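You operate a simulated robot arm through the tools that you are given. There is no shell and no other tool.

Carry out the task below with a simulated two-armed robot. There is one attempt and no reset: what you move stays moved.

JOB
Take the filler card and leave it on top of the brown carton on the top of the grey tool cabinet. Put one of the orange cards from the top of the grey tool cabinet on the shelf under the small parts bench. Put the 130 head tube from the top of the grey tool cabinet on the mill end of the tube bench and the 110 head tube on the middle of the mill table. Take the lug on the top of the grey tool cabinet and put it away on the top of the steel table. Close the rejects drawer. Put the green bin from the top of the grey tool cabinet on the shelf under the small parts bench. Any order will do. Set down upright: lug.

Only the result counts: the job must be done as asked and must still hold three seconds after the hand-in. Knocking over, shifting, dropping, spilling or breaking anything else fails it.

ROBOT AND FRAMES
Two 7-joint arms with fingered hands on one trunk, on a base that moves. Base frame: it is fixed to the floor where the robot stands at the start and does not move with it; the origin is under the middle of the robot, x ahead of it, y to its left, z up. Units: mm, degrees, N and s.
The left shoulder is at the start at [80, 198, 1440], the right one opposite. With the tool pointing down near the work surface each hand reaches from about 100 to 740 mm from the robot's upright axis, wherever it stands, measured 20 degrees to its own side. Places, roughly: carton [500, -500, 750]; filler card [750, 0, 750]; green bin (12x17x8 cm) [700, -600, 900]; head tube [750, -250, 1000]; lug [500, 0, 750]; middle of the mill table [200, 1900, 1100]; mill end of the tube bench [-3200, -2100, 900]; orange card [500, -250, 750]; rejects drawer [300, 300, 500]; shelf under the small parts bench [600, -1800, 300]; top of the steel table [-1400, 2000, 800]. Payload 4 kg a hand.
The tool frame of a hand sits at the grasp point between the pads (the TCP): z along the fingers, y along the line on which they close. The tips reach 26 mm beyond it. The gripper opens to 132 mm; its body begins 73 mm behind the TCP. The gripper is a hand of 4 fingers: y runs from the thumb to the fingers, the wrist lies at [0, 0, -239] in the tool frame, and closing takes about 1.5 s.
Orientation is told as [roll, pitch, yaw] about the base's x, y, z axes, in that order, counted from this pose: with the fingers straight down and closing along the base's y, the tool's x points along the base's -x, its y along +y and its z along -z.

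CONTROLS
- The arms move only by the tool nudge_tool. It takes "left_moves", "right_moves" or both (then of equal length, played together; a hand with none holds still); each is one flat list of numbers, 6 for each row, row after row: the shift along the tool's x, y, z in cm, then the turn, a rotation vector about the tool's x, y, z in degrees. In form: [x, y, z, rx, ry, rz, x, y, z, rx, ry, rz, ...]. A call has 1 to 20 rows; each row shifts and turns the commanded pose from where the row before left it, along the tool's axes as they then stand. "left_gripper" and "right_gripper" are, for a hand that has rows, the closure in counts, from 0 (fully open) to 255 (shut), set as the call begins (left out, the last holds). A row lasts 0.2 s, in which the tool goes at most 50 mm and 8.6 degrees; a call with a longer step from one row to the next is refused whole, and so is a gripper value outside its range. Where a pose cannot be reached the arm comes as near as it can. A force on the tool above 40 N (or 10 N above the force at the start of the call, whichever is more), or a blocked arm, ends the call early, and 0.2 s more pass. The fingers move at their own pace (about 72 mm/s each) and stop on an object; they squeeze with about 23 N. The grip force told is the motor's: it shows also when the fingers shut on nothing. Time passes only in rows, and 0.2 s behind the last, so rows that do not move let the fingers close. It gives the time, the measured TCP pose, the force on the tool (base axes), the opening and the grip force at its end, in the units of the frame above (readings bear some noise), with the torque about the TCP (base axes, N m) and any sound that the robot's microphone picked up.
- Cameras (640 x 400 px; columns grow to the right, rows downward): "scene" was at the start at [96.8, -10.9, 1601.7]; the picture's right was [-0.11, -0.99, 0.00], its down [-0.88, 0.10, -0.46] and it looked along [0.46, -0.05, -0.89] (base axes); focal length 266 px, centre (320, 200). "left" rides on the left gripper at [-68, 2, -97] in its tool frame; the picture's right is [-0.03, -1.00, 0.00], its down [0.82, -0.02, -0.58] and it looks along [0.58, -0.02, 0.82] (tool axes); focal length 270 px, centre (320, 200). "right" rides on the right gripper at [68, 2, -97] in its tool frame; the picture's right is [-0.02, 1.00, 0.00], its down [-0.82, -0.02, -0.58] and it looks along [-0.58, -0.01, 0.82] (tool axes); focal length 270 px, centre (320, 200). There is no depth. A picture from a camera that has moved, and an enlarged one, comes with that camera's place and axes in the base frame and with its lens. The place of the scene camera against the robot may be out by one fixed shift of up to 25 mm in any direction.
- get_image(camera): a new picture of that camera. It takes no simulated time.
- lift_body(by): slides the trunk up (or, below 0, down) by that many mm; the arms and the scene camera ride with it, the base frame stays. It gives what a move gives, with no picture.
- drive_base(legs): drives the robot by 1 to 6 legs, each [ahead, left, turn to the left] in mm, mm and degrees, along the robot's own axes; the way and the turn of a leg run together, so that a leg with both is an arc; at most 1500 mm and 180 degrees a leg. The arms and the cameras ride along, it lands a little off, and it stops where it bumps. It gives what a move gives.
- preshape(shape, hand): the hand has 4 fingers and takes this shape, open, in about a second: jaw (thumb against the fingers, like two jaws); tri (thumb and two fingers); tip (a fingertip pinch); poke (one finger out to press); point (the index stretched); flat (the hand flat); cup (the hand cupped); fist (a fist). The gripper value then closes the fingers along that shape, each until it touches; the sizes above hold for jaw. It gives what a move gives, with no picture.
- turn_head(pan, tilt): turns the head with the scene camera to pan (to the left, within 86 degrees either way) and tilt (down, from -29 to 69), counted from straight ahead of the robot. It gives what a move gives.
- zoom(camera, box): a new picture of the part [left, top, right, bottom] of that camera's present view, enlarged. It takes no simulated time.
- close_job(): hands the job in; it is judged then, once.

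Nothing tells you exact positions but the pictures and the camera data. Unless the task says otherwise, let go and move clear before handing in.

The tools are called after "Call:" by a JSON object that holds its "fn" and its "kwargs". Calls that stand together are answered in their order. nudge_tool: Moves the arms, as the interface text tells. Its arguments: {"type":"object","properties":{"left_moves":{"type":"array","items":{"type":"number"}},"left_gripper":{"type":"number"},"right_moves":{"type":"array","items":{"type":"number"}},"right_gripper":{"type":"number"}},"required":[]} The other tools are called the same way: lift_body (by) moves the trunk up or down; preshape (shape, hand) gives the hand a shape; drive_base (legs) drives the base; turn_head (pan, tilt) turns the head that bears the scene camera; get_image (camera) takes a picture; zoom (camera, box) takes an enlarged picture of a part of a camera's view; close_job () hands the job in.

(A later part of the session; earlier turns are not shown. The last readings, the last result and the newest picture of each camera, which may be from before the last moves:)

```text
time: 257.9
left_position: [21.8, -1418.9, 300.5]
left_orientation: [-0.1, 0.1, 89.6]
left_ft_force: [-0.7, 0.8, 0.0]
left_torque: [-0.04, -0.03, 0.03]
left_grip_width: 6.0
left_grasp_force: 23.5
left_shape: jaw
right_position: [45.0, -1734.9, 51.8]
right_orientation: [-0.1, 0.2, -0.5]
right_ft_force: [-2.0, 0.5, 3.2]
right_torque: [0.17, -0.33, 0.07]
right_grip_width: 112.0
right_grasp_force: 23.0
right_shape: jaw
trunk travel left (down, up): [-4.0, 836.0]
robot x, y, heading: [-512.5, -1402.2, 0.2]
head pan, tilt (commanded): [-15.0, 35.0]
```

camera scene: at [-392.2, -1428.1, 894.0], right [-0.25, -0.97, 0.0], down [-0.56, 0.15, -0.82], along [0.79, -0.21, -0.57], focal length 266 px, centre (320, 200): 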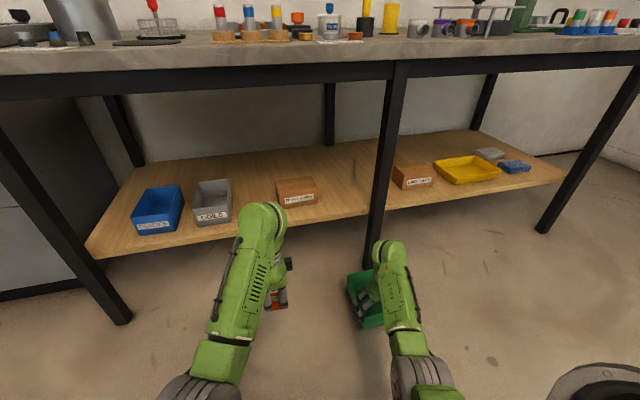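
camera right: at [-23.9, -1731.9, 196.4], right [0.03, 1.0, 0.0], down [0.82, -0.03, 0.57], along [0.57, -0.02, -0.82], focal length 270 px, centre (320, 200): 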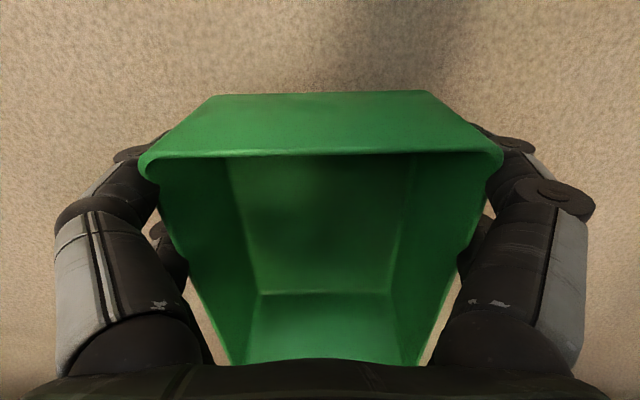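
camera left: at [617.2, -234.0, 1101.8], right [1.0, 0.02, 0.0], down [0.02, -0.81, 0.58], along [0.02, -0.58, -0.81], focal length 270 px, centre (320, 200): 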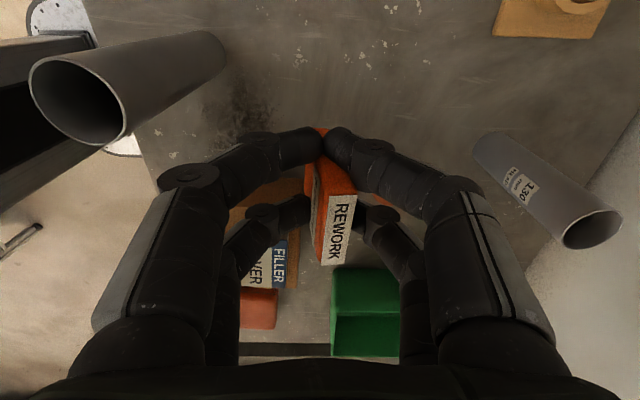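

The bin is on the floor. I open and rise.

Call:
{"fn": "nudge_tool", "kwargs": {"right_moves": [0, 0, 0, 0, 0, 0, 0, 0, 0, 0, 0, 0, 0, 0, 0, 0, 0, 0, 0, 0, 0, 0, 0, 0], "right_gripper": 0}}

Call:
{"fn": "nudge_tool", "kwargs": {"right_moves": [0, 0, -2, 0, 0, 0, 0, 0, -3, 0, 0, 0, 0, 0, -3, 0, 0, 0, 0, 0, -3, 0, 0, 0, 0, 0, 0, 0, 0, 0]}}

Call:
{"fn": "get_image", "kwargs": {"camera": "right"}}

```text
time: 258.9
left_position: [22.4, -1417.9, 301.5]
left_orientation: [-0.2, 0.1, 89.6]
left_ft_force: [-0.2, -0.6, -0.7]
left_torque: [-0.01, 0.0, 0.0]
left_grip_width: 6.2
left_grasp_force: 23.4
left_shape: jaw
right_position: [45.4, -1735.5, 52.4]
right_orientation: [0.1, 0.0, -0.5]
right_ft_force: [-3.0, 0.5, 9.8]
right_torque: [-0.03, 0.0, 0.0]
right_grip_width: 132.0
right_grasp_force: 0.1
right_shape: jaw
trunk travel left (down, up): [-4.0, 836.0]
robot x, y, heading: [-513.7, -1403.7, 0.2]
head pan, tilt (commanded): [-15.0, 35.0]
```

```text
time: 260.1
left_position: [22.5, -1418.5, 299.4]
left_orientation: [0.0, 0.2, 89.5]
left_ft_force: [-0.9, 0.1, -0.7]
left_torque: [-0.03, 0.0, -0.01]
left_grip_width: 6.2
left_grasp_force: 22.5
left_shape: jaw
right_position: [45.0, -1734.3, 161.1]
right_orientation: [0.0, 0.3, -0.4]
right_ft_force: [-0.1, -0.2, 0.0]
right_torque: [0.0, 0.01, 0.02]
right_grip_width: 131.9
right_grasp_force: 0.0
right_shape: jaw
trunk travel left (down, up): [-4.0, 836.0]
robot x, y, heading: [-510.5, -1399.9, 0.1]
head pan, tilt (commanded): [-15.0, 35.0]
```

```text
taken
camera right: at [-23.1, -1733.3, 258.2], right [0.03, 1.0, 0.0], down [0.82, -0.03, 0.57], along [0.57, -0.02, -0.82], focal length 270 px, centre (320, 200)
```

right: 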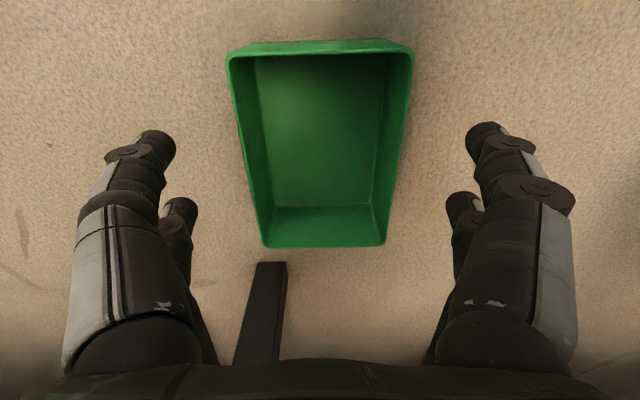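

The bin sits with its near wall at x≈0, centred at y≈-1734. I rotate the right hand −90° and place it over the near wall.

Call:
{"fn": "nudge_tool", "kwargs": {"right_moves": [0, 0, 0, 0, 0, 8.2, 0, 0, 0, 0, 0, 8.2, 0, 0, 0, 0, 0, 8.2, 0, 0, 0, 0, 0, 8.2, 0, 0, 0, 0, 0, 8.2, 0, 0, 0, 0, 0, 8.2, 0, 0, 0, 0, 0, 8.2, 0, 0, 0, 0, 0, 8.2, 0, 0, 0, 0, 0, 8.2, 0, 0, 0, 0, 0, 8.2, 0, 0, 0, 0, 0, 7.6, 0, 0, 0, 0, 0, 0], "right_gripper": 130}}

Call:
{"fn": "get_image", "kwargs": {"camera": "right"}}

```text
time: 262.7
left_position: [22.3, -1419.1, 299.6]
left_orientation: [-0.1, 0.2, 89.6]
left_ft_force: [0.7, -0.6, 0.7]
left_torque: [-0.03, 0.0, 0.04]
left_grip_width: 5.7
left_grasp_force: 23.4
left_shape: jaw
right_position: [47.6, -1733.8, 160.9]
right_orientation: [-0.3, 0.1, -90.1]
right_ft_force: [-0.2, 0.6, -0.3]
right_torque: [0.0, 0.0, -0.01]
right_grip_width: 65.2
right_grasp_force: 0.0
right_shape: jaw
trunk travel left (down, up): [-4.0, 836.0]
robot x, y, heading: [-511.2, -1400.7, 0.1]
head pan, tilt (commanded): [-15.0, 35.0]
```

```text
taken
camera right: at [47.5, -1666.6, 257.9], right [1.0, -0.03, 0.0], down [-0.02, -0.82, 0.58], along [-0.02, -0.58, -0.82], focal length 270 px, centre (320, 200)
```

right: 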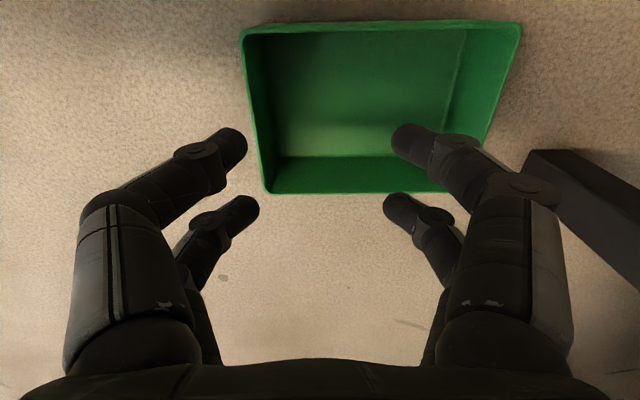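

Call:
{"fn": "nudge_tool", "kwargs": {"right_moves": [0, -2.3, 0, 0, 0, 0, 0, -2.3, 0, 0, 0, 0, 0, 0, 3, 0, 0, 0, 0, 0, 2, 0, 0, 0, 0, 0, 0, 0, 0, 0]}}

Call:
{"fn": "get_image", "kwargs": {"camera": "right"}}

```text
time: 263.9
left_position: [22.4, -1418.2, 300.4]
left_orientation: [-0.1, 0.2, 89.6]
left_ft_force: [-0.4, 0.3, -1.2]
left_torque: [0.0, 0.0, -0.02]
left_grip_width: 5.7
left_grasp_force: 23.1
left_shape: jaw
right_position: [-0.2, -1733.7, 112.2]
right_orientation: [-0.2, 0.0, -90.0]
right_ft_force: [-0.7, -1.0, 0.2]
right_torque: [-0.02, -0.01, 0.01]
right_grip_width: 65.2
right_grasp_force: 0.0
right_shape: jaw
trunk travel left (down, up): [-4.0, 836.0]
robot x, y, heading: [-515.5, -1402.9, -0.0]
head pan, tilt (commanded): [-15.0, 35.0]
```

```text
taken
camera right: at [1.4, -1666.7, 208.2], right [1.0, -0.03, 0.0], down [-0.02, -0.82, 0.58], along [-0.02, -0.58, -0.82], focal length 270 px, centre (320, 200)
```

right: 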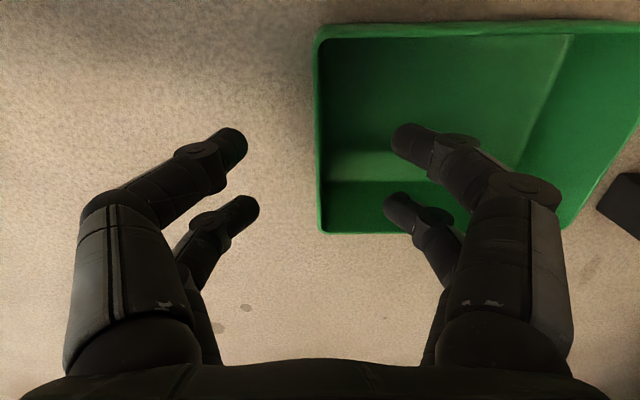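

The jaws straddle the near wall symmetrically. I descend and close.

Call:
{"fn": "nudge_tool", "kwargs": {"right_moves": [0, 0.15, 3, 0, 0, 0, 0, 0, 2, 0, 0, 0, 0, 0, 1.3, 0, 0, 0, 0, 0, 0, 0, 0, 0]}}

Call:
{"fn": "nudge_tool", "kwargs": {"right_moves": [0, 0, 0, 0, 0, 0, 0, 0, 0, 0, 0, 0, 0, 0, 0, 0, 0, 0, 0, 0, 0, 0, 0, 0, 0, 0, 0, 0, 0, 0], "right_gripper": 255}}

Call:
{"fn": "get_image", "kwargs": {"camera": "right"}}

```text
time: 264.9
left_position: [22.9, -1419.7, 299.1]
left_orientation: [-0.1, 0.2, 89.6]
left_ft_force: [0.4, -0.5, -0.9]
left_torque: [0.0, 0.01, 0.01]
left_grip_width: 5.9
left_grasp_force: 22.9
left_shape: jaw
right_position: [0.6, -1733.2, 48.2]
right_orientation: [-0.2, 0.0, -90.1]
right_ft_force: [-0.1, -0.2, -0.1]
right_torque: [-0.02, -0.04, 0.02]
right_grip_width: 65.0
right_grasp_force: 0.1
right_shape: jaw
trunk travel left (down, up): [-4.0, 836.0]
robot x, y, heading: [-512.0, -1402.2, 0.0]
head pan, tilt (commanded): [-15.0, 35.0]
```

```text
time: 266.1
left_position: [22.3, -1418.3, 299.0]
left_orientation: [-0.1, 0.2, 89.6]
left_ft_force: [-0.4, 1.3, -0.3]
left_torque: [0.0, -0.02, 0.02]
left_grip_width: 5.7
left_grasp_force: 23.5
left_shape: jaw
right_position: [1.1, -1734.4, 47.6]
right_orientation: [-0.3, 0.0, -90.0]
right_ft_force: [0.1, 0.3, 0.2]
right_torque: [0.02, 0.02, 0.03]
right_grip_width: 0.0
right_grasp_force: 22.7
right_shape: jaw
trunk travel left (down, up): [-4.0, 836.0]
robot x, y, heading: [-512.4, -1402.4, 0.3]
head pan, tilt (commanded): [-15.0, 35.0]
```

```text
taken
camera right: at [2.8, -1666.8, 145.2], right [1.0, -0.03, 0.0], down [-0.02, -0.82, 0.58], along [-0.02, -0.58, -0.82], focal length 270 px, centre (320, 200)
```

right: 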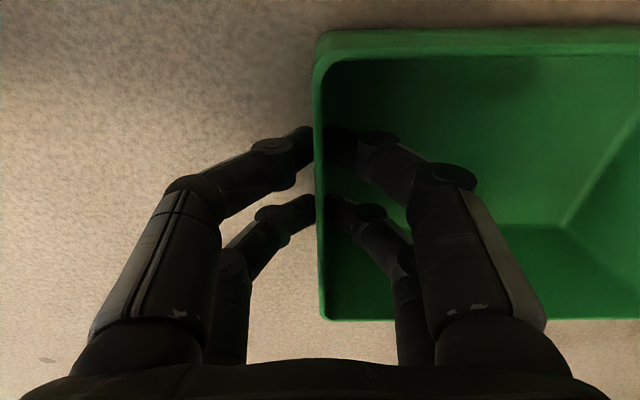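

The fingers pinch the thin wall. I lift a little and check.

Call:
{"fn": "nudge_tool", "kwargs": {"right_moves": [0, 0, -1.5, 0, 0, 0, 0, 0, -2, 0, 0, 0, 0, 0, -2, 0, 0, 0, 0, 0, 0, 0, 0, 0]}}

Call:
{"fn": "get_image", "kwargs": {"camera": "right"}}

Call:
{"fn": "get_image", "kwargs": {"camera": "scene"}}

```text
time: 267.1
left_position: [22.0, -1418.6, 300.7]
left_orientation: [0.0, 0.1, 89.5]
left_ft_force: [0.3, -0.2, -1.0]
left_torque: [0.0, 0.01, 0.0]
left_grip_width: 5.8
left_grasp_force: 22.9
left_shape: jaw
right_position: [0.9, -1734.2, 102.4]
right_orientation: [-0.3, 0.0, -90.0]
right_ft_force: [0.0, 0.0, -1.3]
right_torque: [-0.01, 0.13, 0.01]
right_grip_width: 0.0
right_grasp_force: 22.9
right_shape: jaw
trunk travel left (down, up): [-4.0, 836.0]
robot x, y, heading: [-514.5, -1400.4, 0.3]
head pan, tilt (commanded): [-15.0, 35.0]
```

```text
taken
camera right: at [3.2, -1667.0, 200.5], right [1.0, -0.03, -0.01], down [-0.02, -0.82, 0.58], along [-0.02, -0.58, -0.82], focal length 270 px, centre (320, 200)
```

right: 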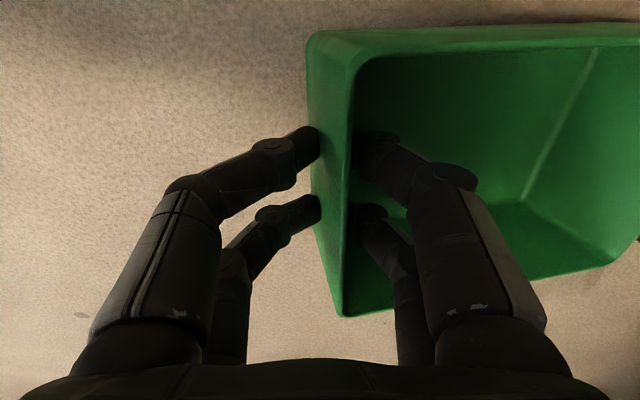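

```text
taken
camera scene: at [-392.3, -1428.0, 894.0], right [-0.25, -0.97, 0.0], down [-0.55, 0.15, -0.82], along [0.79, -0.21, -0.57], focal length 266 px, centre (320, 200)
```

scene: 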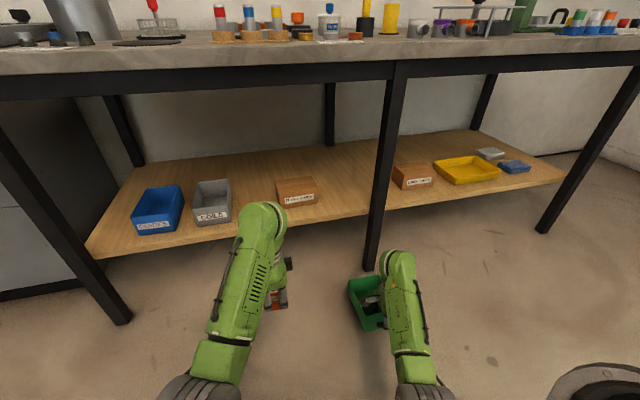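

The bin is held but dips at its far end by about 15–20°. I tilt the hand back to level the bin.

Call:
{"fn": "nudge_tool", "kwargs": {"right_moves": [0, 0, -1, -5.5, 0, 0, 0, 0, -1, -5.5, 0, 0, 0, 0, -1, -5.5, 0, 0, 0, 0, 0, 0, 0, 0]}}

Call:
{"fn": "get_image", "kwargs": {"camera": "right"}}

Call:
{"fn": "zoom", "kwargs": {"camera": "scene", "box": [320, 220, 440, 350]}}

```text
time: 268.3
left_position: [18.7, -1417.0, 316.5]
left_orientation: [-1.2, 0.8, 89.6]
left_ft_force: [0.0, -0.5, -0.4]
left_torque: [0.0, -0.01, 0.04]
left_grip_width: 6.1
left_grasp_force: 23.3
left_shape: jaw
right_position: [17.8, -1745.0, 181.9]
right_orientation: [20.7, -1.8, -90.4]
right_ft_force: [0.9, -0.3, -2.2]
right_torque: [0.0, 0.16, 0.0]
right_grip_width: 0.0
right_grasp_force: 23.1
right_shape: jaw
trunk travel left (down, up): [-4.0, 836.0]
robot x, y, heading: [-507.9, -1400.3, 0.3]
head pan, tilt (commanded): [-15.0, 35.0]
stopped in row 4 (right hand): the arm was blocked; the commanded pose is now the measured one
```

```text
taken
camera right: at [-15.0, -1674.2, 271.0], right [0.94, -0.02, 0.35], down [-0.23, -0.8, 0.56], along [0.27, -0.6, -0.75], focal length 270 px, centre (320, 200)
```

right: 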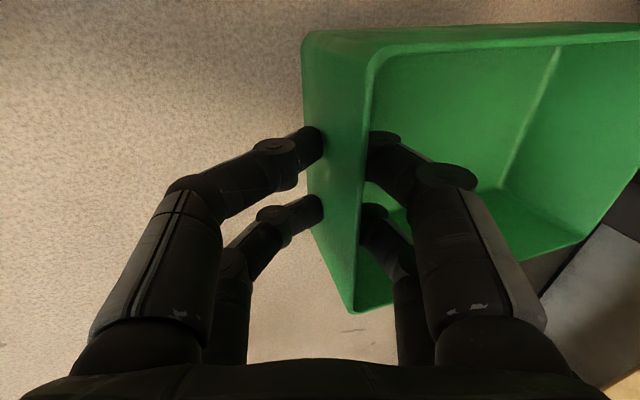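

```text
3.08 times, centred on (380, 285) of scene
camera zoom: at [-407.1, -1419.0, 902.8], right [-0.25, -0.97, 0.01], down [-0.54, 0.14, -0.83], along [0.8, -0.21, -0.56], focal length 819 px, centre (135, -62)
```

zoom: 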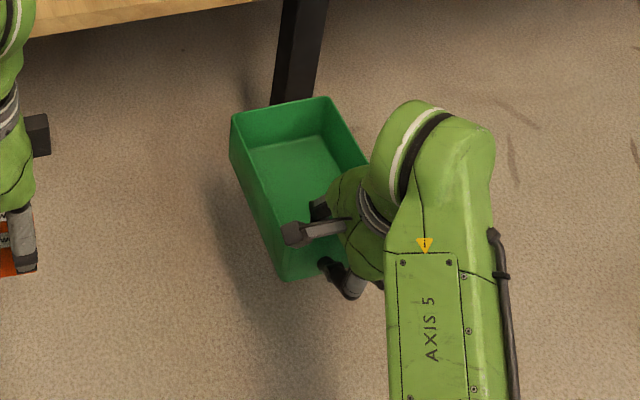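

Something blocked the right arm (the robot tilted slightly), probably the elbow near the floor or base. I raise the trunk to free it.

Call:
{"fn": "lift_body", "kwargs": {"by": 120}}

Call:
{"fn": "get_image", "kwargs": {"camera": "scene"}}

Call:
{"fn": "get_image", "kwargs": {"camera": "right"}}

```text
time: 269.8
left_position: [22.4, -1418.3, 419.2]
left_orientation: [-0.1, 0.0, 89.5]
left_ft_force: [0.2, 0.1, 0.5]
left_torque: [0.0, -0.01, 0.0]
left_grip_width: 5.8
left_grasp_force: 22.6
left_shape: jaw
right_position: [18.8, -1744.5, 280.2]
right_orientation: [19.5, -1.0, -90.2]
right_ft_force: [0.2, 0.3, -1.4]
right_torque: [0.01, 0.15, 0.02]
right_grip_width: 0.0
right_grasp_force: 22.9
right_shape: jaw
trunk travel left (down, up): [-124.0, 716.0]
robot x, y, heading: [-509.6, -1401.2, 0.3]
head pan, tilt (commanded): [-15.0, 35.0]
```

```text
taken
camera scene: at [-392.1, -1427.8, 1013.9], right [-0.25, -0.97, 0.0], down [-0.56, 0.15, -0.82], along [0.79, -0.21, -0.57], focal length 266 px, centre (320, 200)
```

scene: 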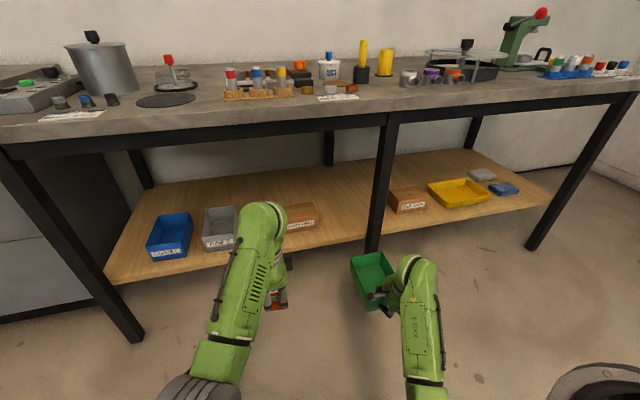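

```text
taken
camera right: at [-12.4, -1674.3, 370.5], right [0.94, -0.02, 0.33], down [-0.22, -0.8, 0.55], along [0.26, -0.59, -0.76], focal length 270 px, centre (320, 200)
```

right: 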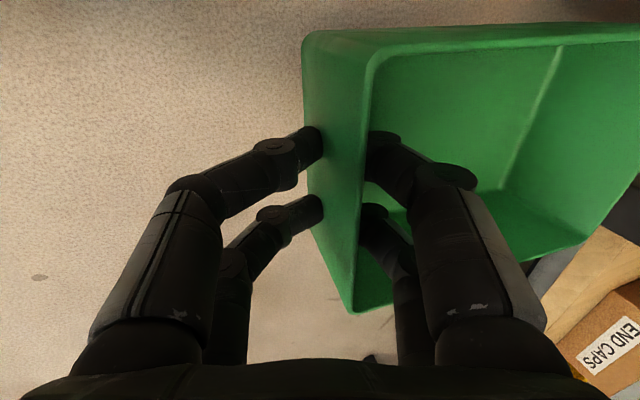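

Call:
{"fn": "zoom", "kwargs": {"camera": "scene", "box": [320, 210, 460, 320]}}

```text
3.64 times, centred on (390, 265) of scene
camera zoom: at [-392.1, -1427.8, 1013.9], right [-0.25, -0.97, 0.0], down [-0.56, 0.15, -0.82], along [0.79, -0.21, -0.57], focal length 968 px, centre (66, -36)
```

zoom: 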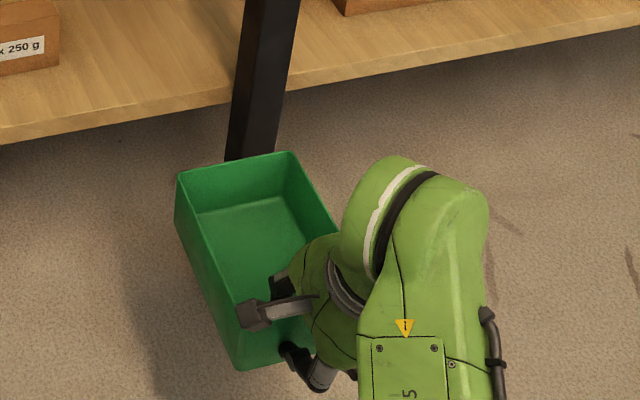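

The bin is nearly level now. I raise the right hand to shelf height, centre it on the gap at y≈-1698, and extend both hands a bit.

Call:
{"fn": "nudge_tool", "kwargs": {"left_moves": [0, -1.1, 0, 0, 0, 0, 0, -1.1, 0, 0, 0, 0, 0, -1.1, 0, 0, 0, 0, 0, -1.1, 0, 0, 0, 0, 0, 0, 0, 0, 0, 0], "right_moves": [1.15, 2.0, -2.75, 0, 0, 0, 1.15, 2.0, -2.75, 0, 0, 0, 1.15, 2.0, -2.75, 0, 0, 0, 1.15, 2.0, -2.75, 0, 0, 0, 0, 0, 0, 0, 0, 0]}}

Call:
{"fn": "get_image", "kwargs": {"camera": "scene"}}

Call:
{"fn": "get_image", "kwargs": {"camera": "right"}}

```text
time: 271.0
left_position: [65.4, -1418.9, 419.2]
left_orientation: [-0.1, 0.0, 89.6]
left_ft_force: [-1.1, -0.2, -0.5]
left_torque: [0.03, 0.04, 0.0]
left_grip_width: 5.7
left_grasp_force: 22.8
left_shape: jaw
right_position: [57.5, -1694.0, 407.7]
right_orientation: [19.5, -1.1, -90.2]
right_ft_force: [0.2, -1.0, -1.5]
right_torque: [-0.01, 0.14, -0.01]
right_grip_width: 0.0
right_grasp_force: 23.4
right_shape: jaw
trunk travel left (down, up): [-124.0, 716.0]
robot x, y, heading: [-511.4, -1401.2, 0.1]
head pan, tilt (commanded): [-15.0, 35.0]
```

```text
taken
camera scene: at [-392.2, -1427.8, 1014.0], right [-0.25, -0.97, 0.0], down [-0.56, 0.15, -0.82], along [0.79, -0.21, -0.57], focal length 266 px, centre (320, 200)
```

scene: 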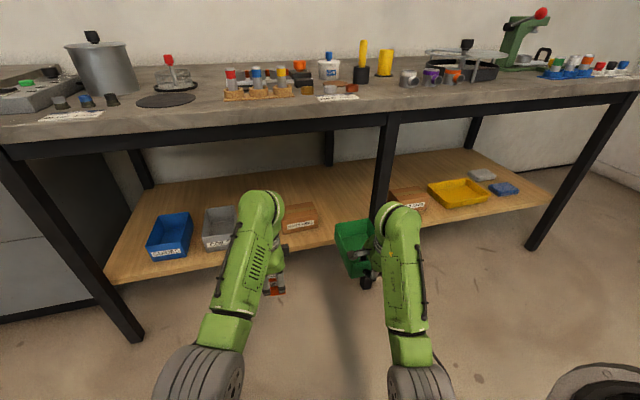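

```text
taken
camera right: at [26.3, -1625.0, 499.6], right [0.94, -0.02, 0.33], down [-0.22, -0.8, 0.55], along [0.26, -0.59, -0.76], focal length 270 px, centre (320, 200)
```

right: 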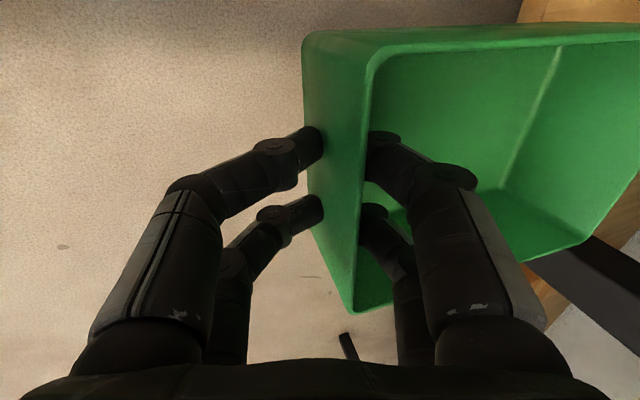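

Call:
{"fn": "zoom", "kwargs": {"camera": "scene", "box": [270, 150, 450, 300]}}

Call:
{"fn": "turn_head", "kwargs": {"pan": -35, "tilt": 35}}

Call:
{"fn": "zoom", "kwargs": {"camera": "scene", "box": [180, 130, 420, 310]}}

```text
2.67 times, centred on (360, 225) of scene
camera zoom: at [-392.2, -1427.8, 1014.0], right [-0.25, -0.97, 0.0], down [-0.56, 0.15, -0.82], along [0.79, -0.21, -0.57], focal length 710 px, centre (213, 133)
```

zoom: 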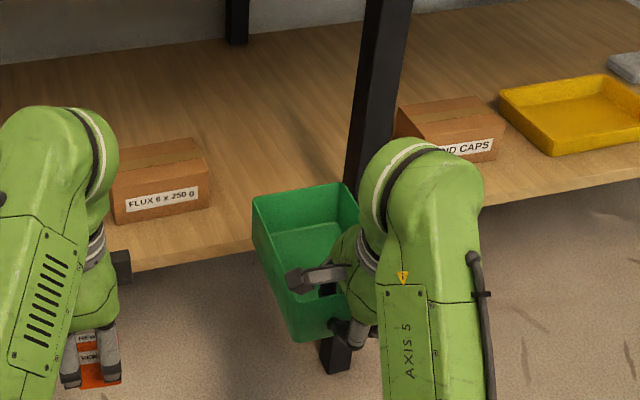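

```text
time: 271.8
left_position: [65.8, -1419.2, 420.6]
left_orientation: [-0.1, 0.2, 89.6]
left_ft_force: [-0.3, 0.4, 1.1]
left_torque: [-0.02, 0.0, -0.02]
left_grip_width: 5.7
left_grasp_force: 22.4
left_shape: jaw
right_position: [57.1, -1695.2, 407.2]
right_orientation: [19.5, -1.2, -90.3]
right_ft_force: [-0.3, 0.4, -1.1]
right_torque: [-0.02, 0.16, 0.01]
right_grip_width: 0.0
right_grasp_force: 22.5
right_shape: jaw
trunk travel left (down, up): [-124.0, 716.0]
robot x, y, heading: [-514.0, -1401.7, 0.4]
head pan, tilt (commanded): [-35.0, 35.0]
```

```text
2.22 times, centred on (300, 220) of scene
camera zoom: at [-405.0, -1455.5, 1014.0], right [-0.57, -0.82, 0.0], down [-0.47, 0.33, -0.82], along [0.67, -0.47, -0.57], focal length 592 px, centre (364, 156)
```

zoom: 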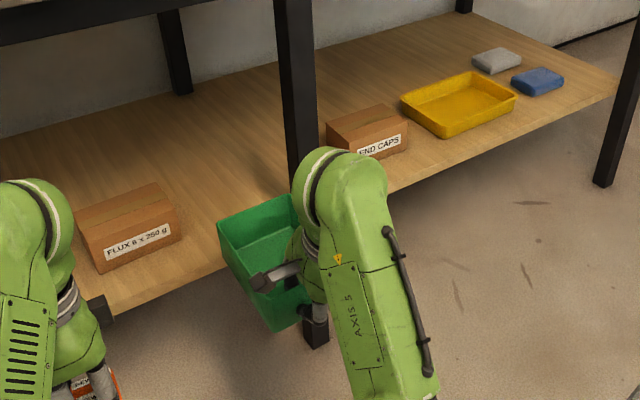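

Everything lines up (the head camera reads about 20 mm high, so the shelf is really at z≈305). I drive forward in two stages, checking the clearance at the leg.

Call:
{"fn": "drive_base", "kwargs": {"legs": [[140, 0, 0]]}}

Call:
{"fn": "zoom", "kwargs": {"camera": "scene", "box": [180, 130, 420, 310]}}

Call:
{"fn": "get_image", "kwargs": {"camera": "right"}}

Call:
{"fn": "get_image", "kwargs": {"camera": "left"}}

```text
time: 273.1
left_position: [206.5, -1418.6, 418.5]
left_orientation: [0.0, 0.1, 89.5]
left_ft_force: [-0.7, -0.4, -0.2]
left_torque: [0.01, 0.02, -0.01]
left_grip_width: 5.8
left_grasp_force: 22.3
left_shape: jaw
right_position: [197.4, -1694.9, 407.6]
right_orientation: [19.4, -1.1, -90.4]
right_ft_force: [0.7, 0.3, -1.2]
right_torque: [0.02, 0.14, 0.03]
right_grip_width: 0.0
right_grasp_force: 23.4
right_shape: jaw
trunk travel left (down, up): [-124.0, 716.0]
robot x, y, heading: [-372.2, -1402.1, -0.1]
head pan, tilt (commanded): [-35.0, 35.0]
```

```text
2.22 times, centred on (300, 220) of scene
camera zoom: at [-264.4, -1455.1, 1013.9], right [-0.57, -0.82, 0.0], down [-0.47, 0.33, -0.82], along [0.67, -0.47, -0.57], focal length 592 px, centre (364, 156)
```

zoom: 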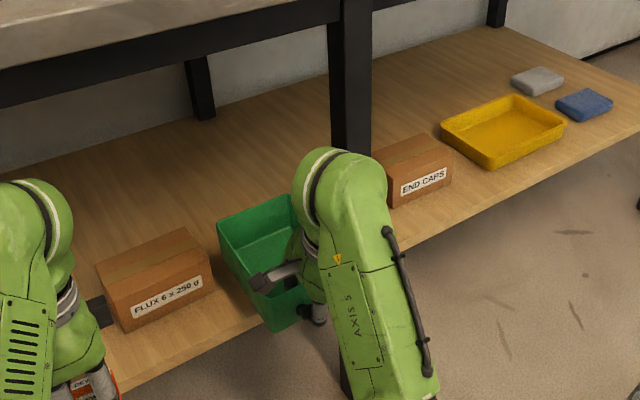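

```text
taken
camera right: at [166.3, -1624.9, 498.7], right [0.94, -0.02, 0.33], down [-0.22, -0.8, 0.55], along [0.26, -0.59, -0.76], focal length 270 px, centre (320, 200)
```

right: 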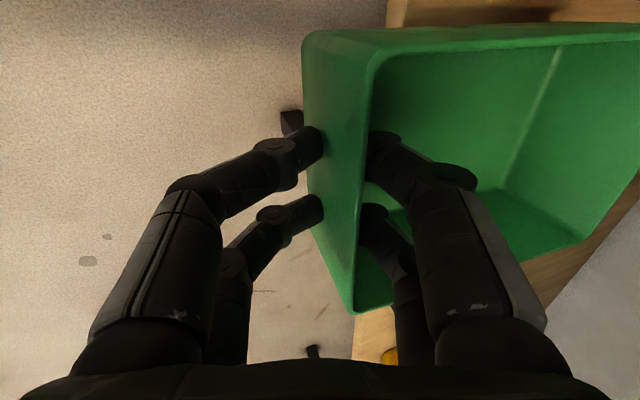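

```text
taken
camera left: at [204.5, -1350.4, 514.7], right [1.0, 0.02, 0.0], down [0.01, -0.81, 0.58], along [0.01, -0.58, -0.81], focal length 270 px, centre (320, 200)
```

left: 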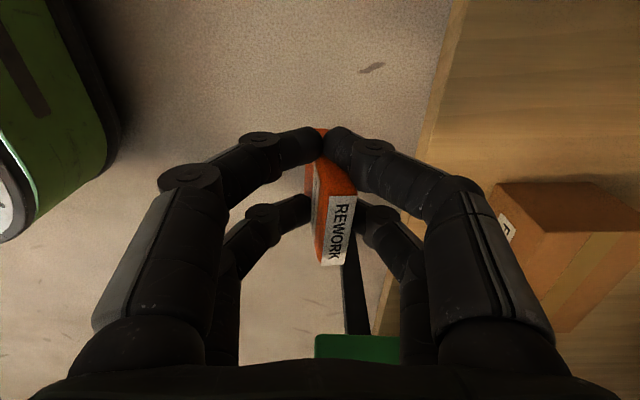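

Call:
{"fn": "zoom", "kwargs": {"camera": "scene", "box": [200, 190, 330, 290]}}

Call:
{"fn": "turn_head", "kwargs": {"pan": -15, "tilt": 35}}

Call:
{"fn": "zoom", "kwargs": {"camera": "scene", "box": [250, 160, 420, 290]}}

```text
4.00 times, centred on (265, 240) of scene
camera zoom: at [-264.4, -1455.1, 1013.9], right [-0.57, -0.82, 0.0], down [-0.47, 0.33, -0.82], along [0.67, -0.47, -0.57], focal length 1065 px, centre (540, 40)
```

zoom: 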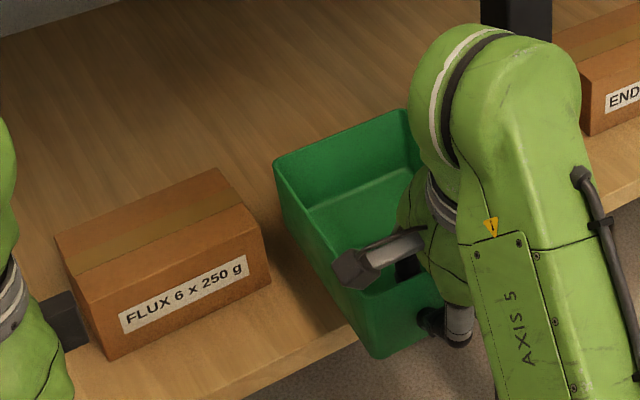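

```text
time: 274.0
left_position: [205.6, -1419.2, 419.0]
left_orientation: [-0.1, 0.2, 89.5]
left_ft_force: [0.3, 0.1, 0.0]
left_torque: [0.01, 0.01, 0.03]
left_grip_width: 5.8
left_grasp_force: 22.6
left_shape: jaw
right_position: [197.2, -1694.8, 409.1]
right_orientation: [19.5, -1.1, -90.3]
right_ft_force: [-0.5, -0.5, -2.0]
right_torque: [0.03, 0.14, 0.0]
right_grip_width: 0.0
right_grasp_force: 23.3
right_shape: jaw
trunk travel left (down, up): [-124.0, 716.0]
robot x, y, heading: [-372.8, -1397.6, 0.1]
head pan, tilt (commanded): [-15.0, 35.0]
```

```text
3.08 times, centred on (335, 225) of scene
camera zoom: at [-252.3, -1427.3, 1014.0], right [-0.26, -0.97, 0.0], down [-0.55, 0.15, -0.82], along [0.79, -0.21, -0.57], focal length 819 px, centre (274, 123)
```

zoom: 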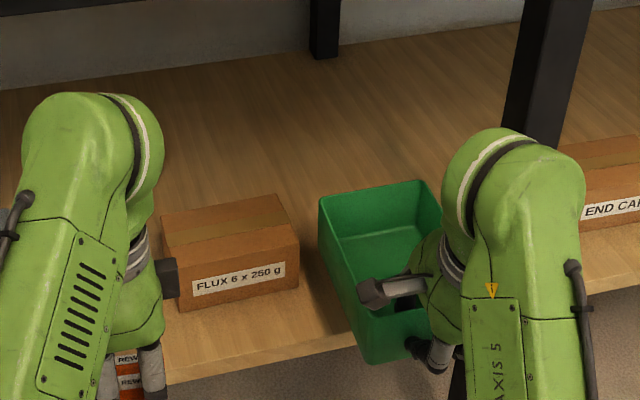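

There's visible clearance on both sides of the bin. I continue forward 105 mm.

Call:
{"fn": "drive_base", "kwargs": {"legs": [[105, 0, 0]]}}

Call:
{"fn": "zoom", "kwargs": {"camera": "scene", "box": [220, 140, 420, 290]}}

Call:
{"fn": "get_image", "kwargs": {"camera": "left"}}

Call:
{"fn": "get_image", "kwargs": {"camera": "right"}}

```text
time: 275.1
left_position: [310.6, -1417.4, 418.6]
left_orientation: [0.0, 0.1, 89.7]
left_ft_force: [0.3, -0.2, -1.0]
left_torque: [-0.03, -0.01, 0.0]
left_grip_width: 5.8
left_grasp_force: 22.6
left_shape: jaw
right_position: [302.6, -1694.9, 408.5]
right_orientation: [19.4, -1.0, -90.2]
right_ft_force: [0.1, -0.2, -1.6]
right_torque: [0.0, 0.11, -0.02]
right_grip_width: 0.0
right_grasp_force: 23.1
right_shape: jaw
trunk travel left (down, up): [-124.0, 716.0]
robot x, y, heading: [-265.0, -1402.1, 0.3]
head pan, tilt (commanded): [-15.0, 35.0]
```

```text
2.67 times, centred on (320, 215) of scene
camera zoom: at [-146.7, -1426.7, 1013.9], right [-0.25, -0.97, 0.0], down [-0.56, 0.15, -0.82], along [0.79, -0.21, -0.57], focal length 710 px, centre (320, 160)
```

zoom: 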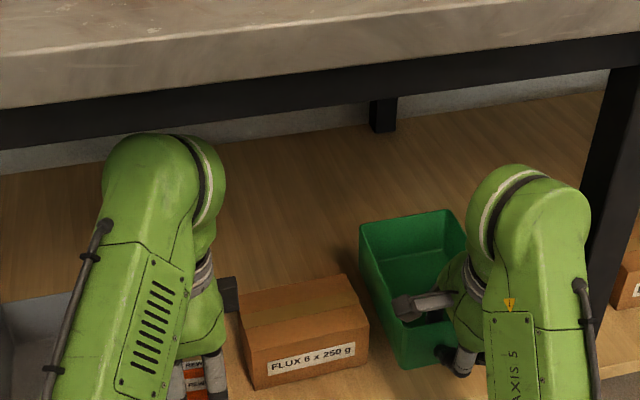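

```text
taken
camera left: at [309.2, -1349.4, 514.6], right [1.0, 0.02, 0.0], down [0.02, -0.81, 0.58], along [0.01, -0.58, -0.81], focal length 270 px, centre (320, 200)
```

left: 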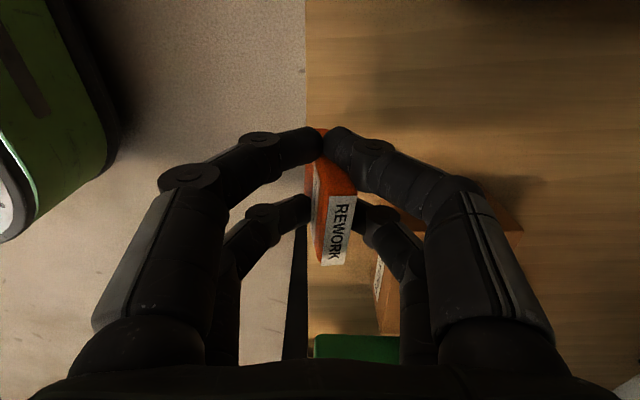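

```text
taken
camera right: at [271.3, -1623.9, 498.6], right [0.94, -0.02, 0.33], down [-0.21, -0.8, 0.55], along [0.26, -0.59, -0.76], focal length 270 px, centre (320, 200)
```

right: 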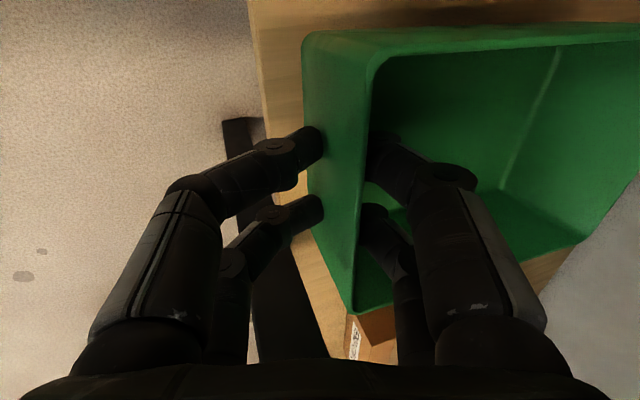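

The shelf's front edge is at x≈300, so I go 38 mm deeper.

Call:
{"fn": "drive_base", "kwargs": {"legs": [[38, 0, 0]]}}

Call:
{"fn": "get_image", "kwargs": {"camera": "left"}}

Call:
{"fn": "get_image", "kwargs": {"camera": "right"}}

Call:
{"fn": "get_image", "kwargs": {"camera": "scene"}}

```text
time: 276.0
left_position: [348.6, -1418.5, 417.9]
left_orientation: [0.0, 0.1, 89.6]
left_ft_force: [1.4, 0.8, -1.1]
left_torque: [0.01, 0.03, -0.01]
left_grip_width: 5.6
left_grasp_force: 23.3
left_shape: jaw
right_position: [338.5, -1693.9, 407.6]
right_orientation: [19.4, -1.1, -90.2]
right_ft_force: [0.4, -1.2, -2.6]
right_torque: [0.0, 0.14, 0.02]
right_grip_width: 0.1
right_grasp_force: 22.5
right_shape: jaw
trunk travel left (down, up): [-124.0, 716.0]
robot x, y, heading: [-227.7, -1398.6, 0.4]
head pan, tilt (commanded): [-15.0, 35.0]
```

```text
taken
camera left: at [346.6, -1349.2, 514.5], right [1.0, 0.02, 0.0], down [0.02, -0.81, 0.58], along [0.01, -0.58, -0.81], focal length 270 px, centre (320, 200)
```

left: 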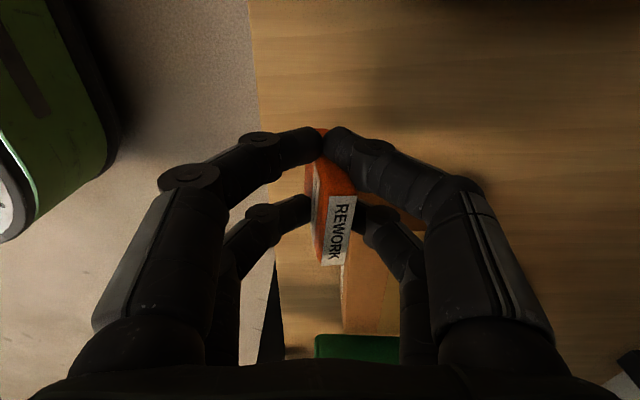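

```text
taken
camera right: at [308.7, -1623.7, 498.5], right [0.94, -0.02, 0.33], down [-0.21, -0.8, 0.55], along [0.26, -0.59, -0.76], focal length 270 px, centre (320, 200)
```

right: 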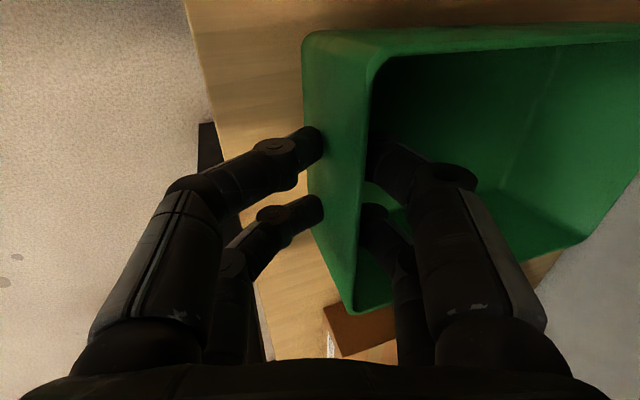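

```text
taken
camera scene: at [-109.3, -1426.6, 1013.9], right [-0.25, -0.97, 0.0], down [-0.56, 0.15, -0.82], along [0.79, -0.21, -0.57], focal length 266 px, centre (320, 200)
```

scene: 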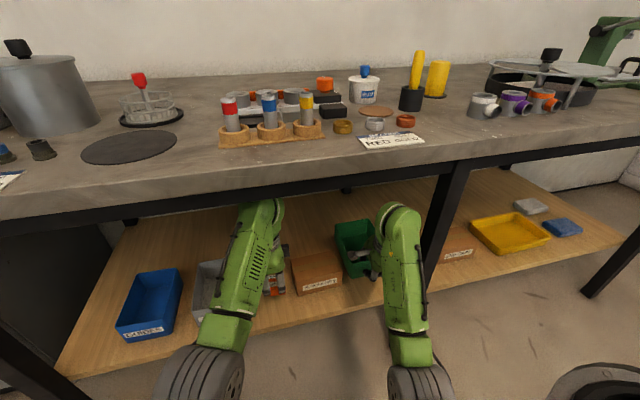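

Both are over the shelf. I lower the trunk 35 mm, then finish each hand separately.

Call:
{"fn": "lift_body", "kwargs": {"by": -35}}

Call:
{"fn": "nudge_tool", "kwargs": {"right_moves": [0, -0.17, 0.47, 0, 0, 0, 0, 0, 0, 0, 0, 0]}}

Call:
{"fn": "zoom", "kwargs": {"camera": "scene", "box": [250, 180, 450, 320]}}

```text
time: 276.8
left_position: [347.5, -1418.0, 384.1]
left_orientation: [-0.1, 0.1, 89.6]
left_ft_force: [0.2, -0.1, -0.4]
left_torque: [0.02, 0.02, 0.01]
left_grip_width: 6.0
left_grasp_force: 22.8
left_shape: jaw
right_position: [338.4, -1693.4, 373.0]
right_orientation: [19.5, -1.1, -90.2]
right_ft_force: [1.0, 0.1, -1.0]
right_torque: [-0.03, 0.1, 0.03]
right_grip_width: 0.1
right_grasp_force: 22.3
right_shape: jaw
trunk travel left (down, up): [-89.0, 751.0]
robot x, y, heading: [-229.8, -1401.5, 0.3]
head pan, tilt (commanded): [-15.0, 35.0]
```

```text
time: 277.4
left_position: [348.0, -1417.4, 384.4]
left_orientation: [-0.1, 0.1, 89.6]
left_ft_force: [-0.7, -0.2, -1.0]
left_torque: [-0.01, 0.0, 0.01]
left_grip_width: 5.7
left_grasp_force: 23.0
left_shape: jaw
right_position: [340.2, -1693.2, 368.2]
right_orientation: [19.5, -1.2, -90.2]
right_ft_force: [0.9, -0.1, -2.4]
right_torque: [0.0, 0.16, -0.02]
right_grip_width: 0.0
right_grasp_force: 23.4
right_shape: jaw
trunk travel left (down, up): [-89.0, 751.0]
robot x, y, heading: [-227.7, -1401.2, 0.3]
head pan, tilt (commanded): [-15.0, 35.0]
```

```text
2.86 times, centred on (350, 250) of scene
camera zoom: at [-110.1, -1426.5, 979.0], right [-0.25, -0.97, 0.0], down [-0.56, 0.15, -0.82], along [0.79, -0.21, -0.57], focal length 761 px, centre (234, 57)
```

zoom: 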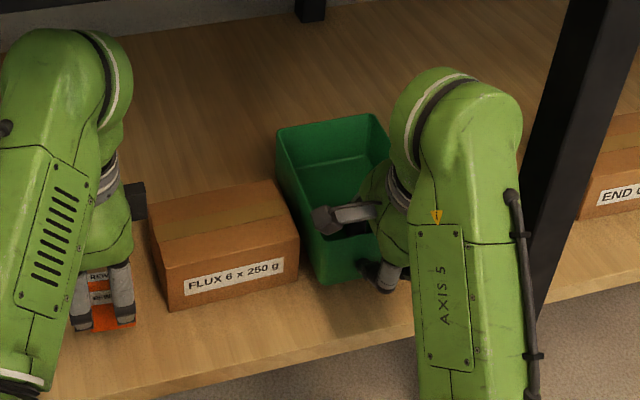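

Call:
{"fn": "nudge_tool", "kwargs": {"right_moves": [0, -0.17, 0.47, 0, 0, 0, 0, 0, 0, 0, 0, 0]}}

Call:
{"fn": "nudge_tool", "kwargs": {"right_moves": [0, -0.13, 0.38, 0, 0, 0, 0, 0, 0, 0, 0, 0]}}

```text
time: 278.0
left_position: [347.8, -1417.7, 385.1]
left_orientation: [-0.1, 0.1, 89.6]
left_ft_force: [-0.1, 0.5, -0.4]
left_torque: [0.02, -0.04, -0.03]
left_grip_width: 6.1
left_grasp_force: 22.4
left_shape: jaw
right_position: [338.7, -1693.3, 364.1]
right_orientation: [19.6, -1.3, -90.1]
right_ft_force: [0.3, -0.2, -1.4]
right_torque: [0.03, 0.19, -0.03]
right_grip_width: 0.0
right_grasp_force: 22.8
right_shape: jaw
trunk travel left (down, up): [-89.0, 751.0]
robot x, y, heading: [-230.2, -1401.6, 0.3]
head pan, tilt (commanded): [-15.0, 35.0]
```

```text
time: 278.6
left_position: [348.3, -1418.1, 384.5]
left_orientation: [0.0, 0.1, 89.6]
left_ft_force: [0.7, 0.1, -0.6]
left_torque: [-0.01, 0.01, -0.01]
left_grip_width: 5.4
left_grasp_force: 22.7
left_shape: jaw
right_position: [338.4, -1695.0, 359.0]
right_orientation: [19.5, -1.2, -90.2]
right_ft_force: [0.1, 0.5, -1.2]
right_torque: [0.01, 0.13, -0.01]
right_grip_width: 0.0
right_grasp_force: 22.9
right_shape: jaw
trunk travel left (down, up): [-89.0, 751.0]
robot x, y, heading: [-229.6, -1399.9, 0.4]
head pan, tilt (commanded): [-15.0, 35.0]
```

Call:
{"fn": "nudge_tool", "kwargs": {"right_moves": [0, -0.13, 0.38, 0, 0, 0, 0, 0, 0, 0, 0, 0]}}

Call:
{"fn": "nudge_tool", "kwargs": {"right_moves": [0, -0.1, 0.28, 0, 0, 0, 0, 0, 0, 0, 0, 0]}}

```text
time: 279.2
left_position: [347.9, -1416.6, 384.9]
left_orientation: [-0.1, 0.1, 89.7]
left_ft_force: [0.4, 0.6, -0.8]
left_torque: [-0.01, 0.0, 0.02]
left_grip_width: 5.8
left_grasp_force: 22.7
left_shape: jaw
right_position: [339.4, -1695.1, 355.2]
right_orientation: [19.5, -1.1, -90.2]
right_ft_force: [-0.8, -0.4, -1.3]
right_torque: [0.01, 0.12, 0.01]
right_grip_width: 0.0
right_grasp_force: 22.7
right_shape: jaw
trunk travel left (down, up): [-89.0, 751.0]
robot x, y, heading: [-229.3, -1401.8, 0.1]
head pan, tilt (commanded): [-15.0, 35.0]
```

```text
time: 279.8
left_position: [348.2, -1418.3, 383.8]
left_orientation: [-0.1, 0.0, 89.6]
left_ft_force: [0.0, -0.1, -1.1]
left_torque: [0.0, 0.02, 0.0]
left_grip_width: 5.8
left_grasp_force: 23.1
left_shape: jaw
right_position: [338.7, -1693.8, 351.1]
right_orientation: [19.4, -1.2, -90.1]
right_ft_force: [0.1, -0.1, -1.4]
right_torque: [-0.03, 0.14, -0.01]
right_grip_width: 0.0
right_grasp_force: 23.0
right_shape: jaw
trunk travel left (down, up): [-89.0, 751.0]
robot x, y, heading: [-228.2, -1401.0, 0.4]
head pan, tilt (commanded): [-15.0, 35.0]
```

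Call:
{"fn": "nudge_tool", "kwargs": {"right_moves": [0, -0.13, 0.38, 0, 0, 0, 0, 0, 0, 0, 0, 0]}}

Call:
{"fn": "zoom", "kwargs": {"camera": "scene", "box": [250, 180, 450, 320]}}

```text
time: 280.4
left_position: [347.7, -1418.4, 383.8]
left_orientation: [-0.1, 0.1, 89.6]
left_ft_force: [-0.7, -1.0, -0.8]
left_torque: [-0.04, 0.0, 0.0]
left_grip_width: 5.7
left_grasp_force: 23.1
left_shape: jaw
right_position: [340.2, -1693.9, 348.6]
right_orientation: [19.4, -1.1, -90.3]
right_ft_force: [-1.1, 0.4, -2.8]
right_torque: [0.01, 0.12, 0.0]
right_grip_width: 0.0
right_grasp_force: 22.8
right_shape: jaw
trunk travel left (down, up): [-89.0, 751.0]
robot x, y, heading: [-231.6, -1401.2, 0.4]
head pan, tilt (commanded): [-15.0, 35.0]
```

```text
2.86 times, centred on (350, 250) of scene
camera zoom: at [-110.1, -1426.5, 979.0], right [-0.25, -0.97, 0.0], down [-0.56, 0.15, -0.82], along [0.79, -0.21, -0.57], focal length 761 px, centre (234, 57)
```

zoom: 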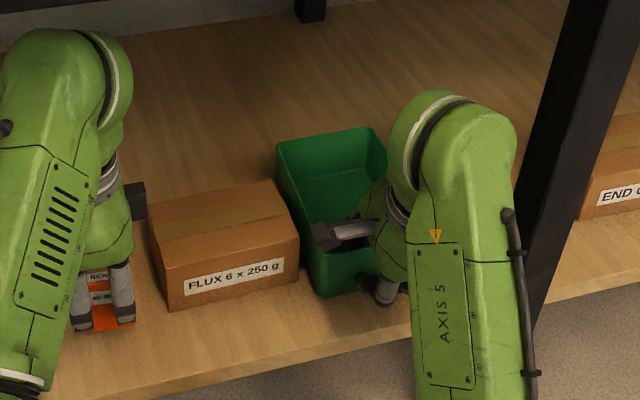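

Call:
{"fn": "nudge_tool", "kwargs": {"right_moves": [0, -0.13, 0.38, 0, 0, 0, 0, 0, 0, 0, 0, 0]}}

Call:
{"fn": "nudge_tool", "kwargs": {"right_moves": [0, -0.1, 0.28, 0, 0, 0, 0, 0, 0, 0, 0, 0]}}

```text
time: 281.0
left_position: [347.9, -1418.5, 384.6]
left_orientation: [-0.1, 0.2, 89.6]
left_ft_force: [0.3, 0.0, -0.2]
left_torque: [0.0, -0.02, -0.02]
left_grip_width: 5.7
left_grasp_force: 23.1
left_shape: jaw
right_position: [338.9, -1694.3, 344.5]
right_orientation: [19.7, -1.2, -90.2]
right_ft_force: [-0.9, -0.3, 5.6]
right_torque: [0.16, 0.13, 0.04]
right_grip_width: 0.1
right_grasp_force: 22.8
right_shape: jaw
trunk travel left (down, up): [-89.0, 751.0]
robot x, y, heading: [-232.3, -1401.5, 0.2]
head pan, tilt (commanded): [-15.0, 35.0]
```

```text
time: 281.6
left_position: [348.5, -1418.7, 384.3]
left_orientation: [-0.1, 0.2, 89.7]
left_ft_force: [1.0, 0.6, -0.1]
left_torque: [0.01, 0.0, 0.01]
left_grip_width: 5.6
left_grasp_force: 22.8
left_shape: jaw
right_position: [339.4, -1694.4, 344.7]
right_orientation: [19.8, -1.3, -90.1]
right_ft_force: [-1.1, -2.7, 19.6]
right_torque: [0.08, 0.04, 0.0]
right_grip_width: 0.0
right_grasp_force: 22.8
right_shape: jaw
trunk travel left (down, up): [-89.0, 751.0]
robot x, y, heading: [-228.8, -1402.5, 0.1]
head pan, tilt (commanded): [-15.0, 35.0]
```

The bin is resting on the shelf. I ease off and open the jaws.

Call:
{"fn": "nudge_tool", "kwargs": {"right_moves": [0, 0.07, -0.19, 0, 0, 0, 0, 0, 0, 0, 0, 0]}}

Call:
{"fn": "nudge_tool", "kwargs": {"right_moves": [0, 0, 0, 0, 0, 0, 0, 0, 0, 0, 0, 0, 0, 0, 0, 0, 0, 0, 0, 0, 0, 0, 0, 0], "right_gripper": 165}}

Call:
{"fn": "get_image", "kwargs": {"camera": "right"}}

Call:
{"fn": "zoom", "kwargs": {"camera": "scene", "box": [250, 180, 450, 320]}}

```text
time: 282.2
left_position: [346.9, -1417.0, 385.7]
left_orientation: [-0.2, 0.2, 89.6]
left_ft_force: [0.2, 0.4, -0.9]
left_torque: [0.0, 0.01, -0.01]
left_grip_width: 5.7
left_grasp_force: 22.9
left_shape: jaw
right_position: [339.9, -1694.4, 345.0]
right_orientation: [19.6, -1.2, -90.3]
right_ft_force: [1.7, -3.9, 14.8]
right_torque: [0.08, -0.07, 0.0]
right_grip_width: 0.0
right_grasp_force: 22.9
right_shape: jaw
trunk travel left (down, up): [-89.0, 751.0]
robot x, y, heading: [-228.8, -1399.7, 0.3]
head pan, tilt (commanded): [-15.0, 35.0]
```

```text
time: 283.2
left_position: [347.5, -1417.2, 384.5]
left_orientation: [-0.1, 0.1, 89.8]
left_ft_force: [-0.4, -0.3, -0.5]
left_torque: [-0.02, -0.01, 0.0]
left_grip_width: 6.0
left_grasp_force: 22.7
left_shape: jaw
right_position: [339.1, -1693.6, 342.5]
right_orientation: [19.4, -1.1, -90.2]
right_ft_force: [0.2, -0.3, -0.9]
right_torque: [0.03, 0.01, 0.01]
right_grip_width: 46.3
right_grasp_force: 0.1
right_shape: jaw
trunk travel left (down, up): [-89.0, 751.0]
robot x, y, heading: [-230.1, -1399.5, 0.4]
head pan, tilt (commanded): [-15.0, 35.0]
```

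```text
taken
camera right: at [308.3, -1624.2, 434.0], right [0.94, -0.02, 0.33], down [-0.21, -0.8, 0.55], along [0.26, -0.59, -0.76], focal length 270 px, centre (320, 200)
```

right: 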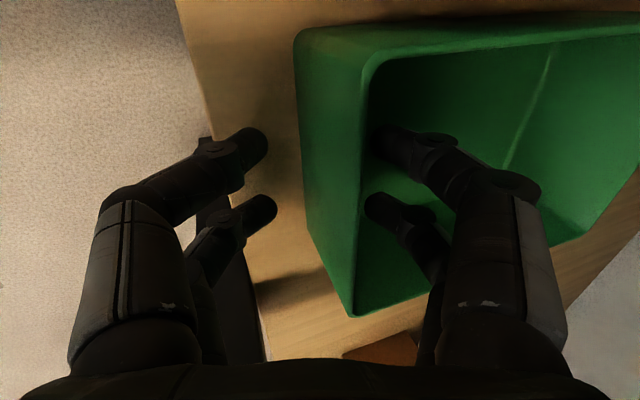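

```text
2.86 times, centred on (350, 250) of scene
camera zoom: at [-110.3, -1426.4, 979.0], right [-0.25, -0.97, 0.0], down [-0.55, 0.15, -0.82], along [0.79, -0.21, -0.57], focal length 761 px, centre (234, 57)
```

zoom: 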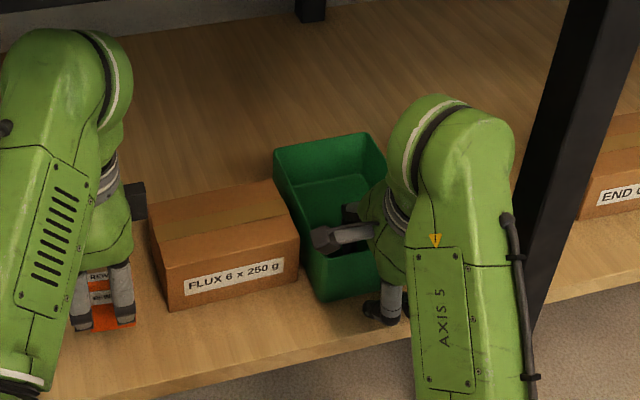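

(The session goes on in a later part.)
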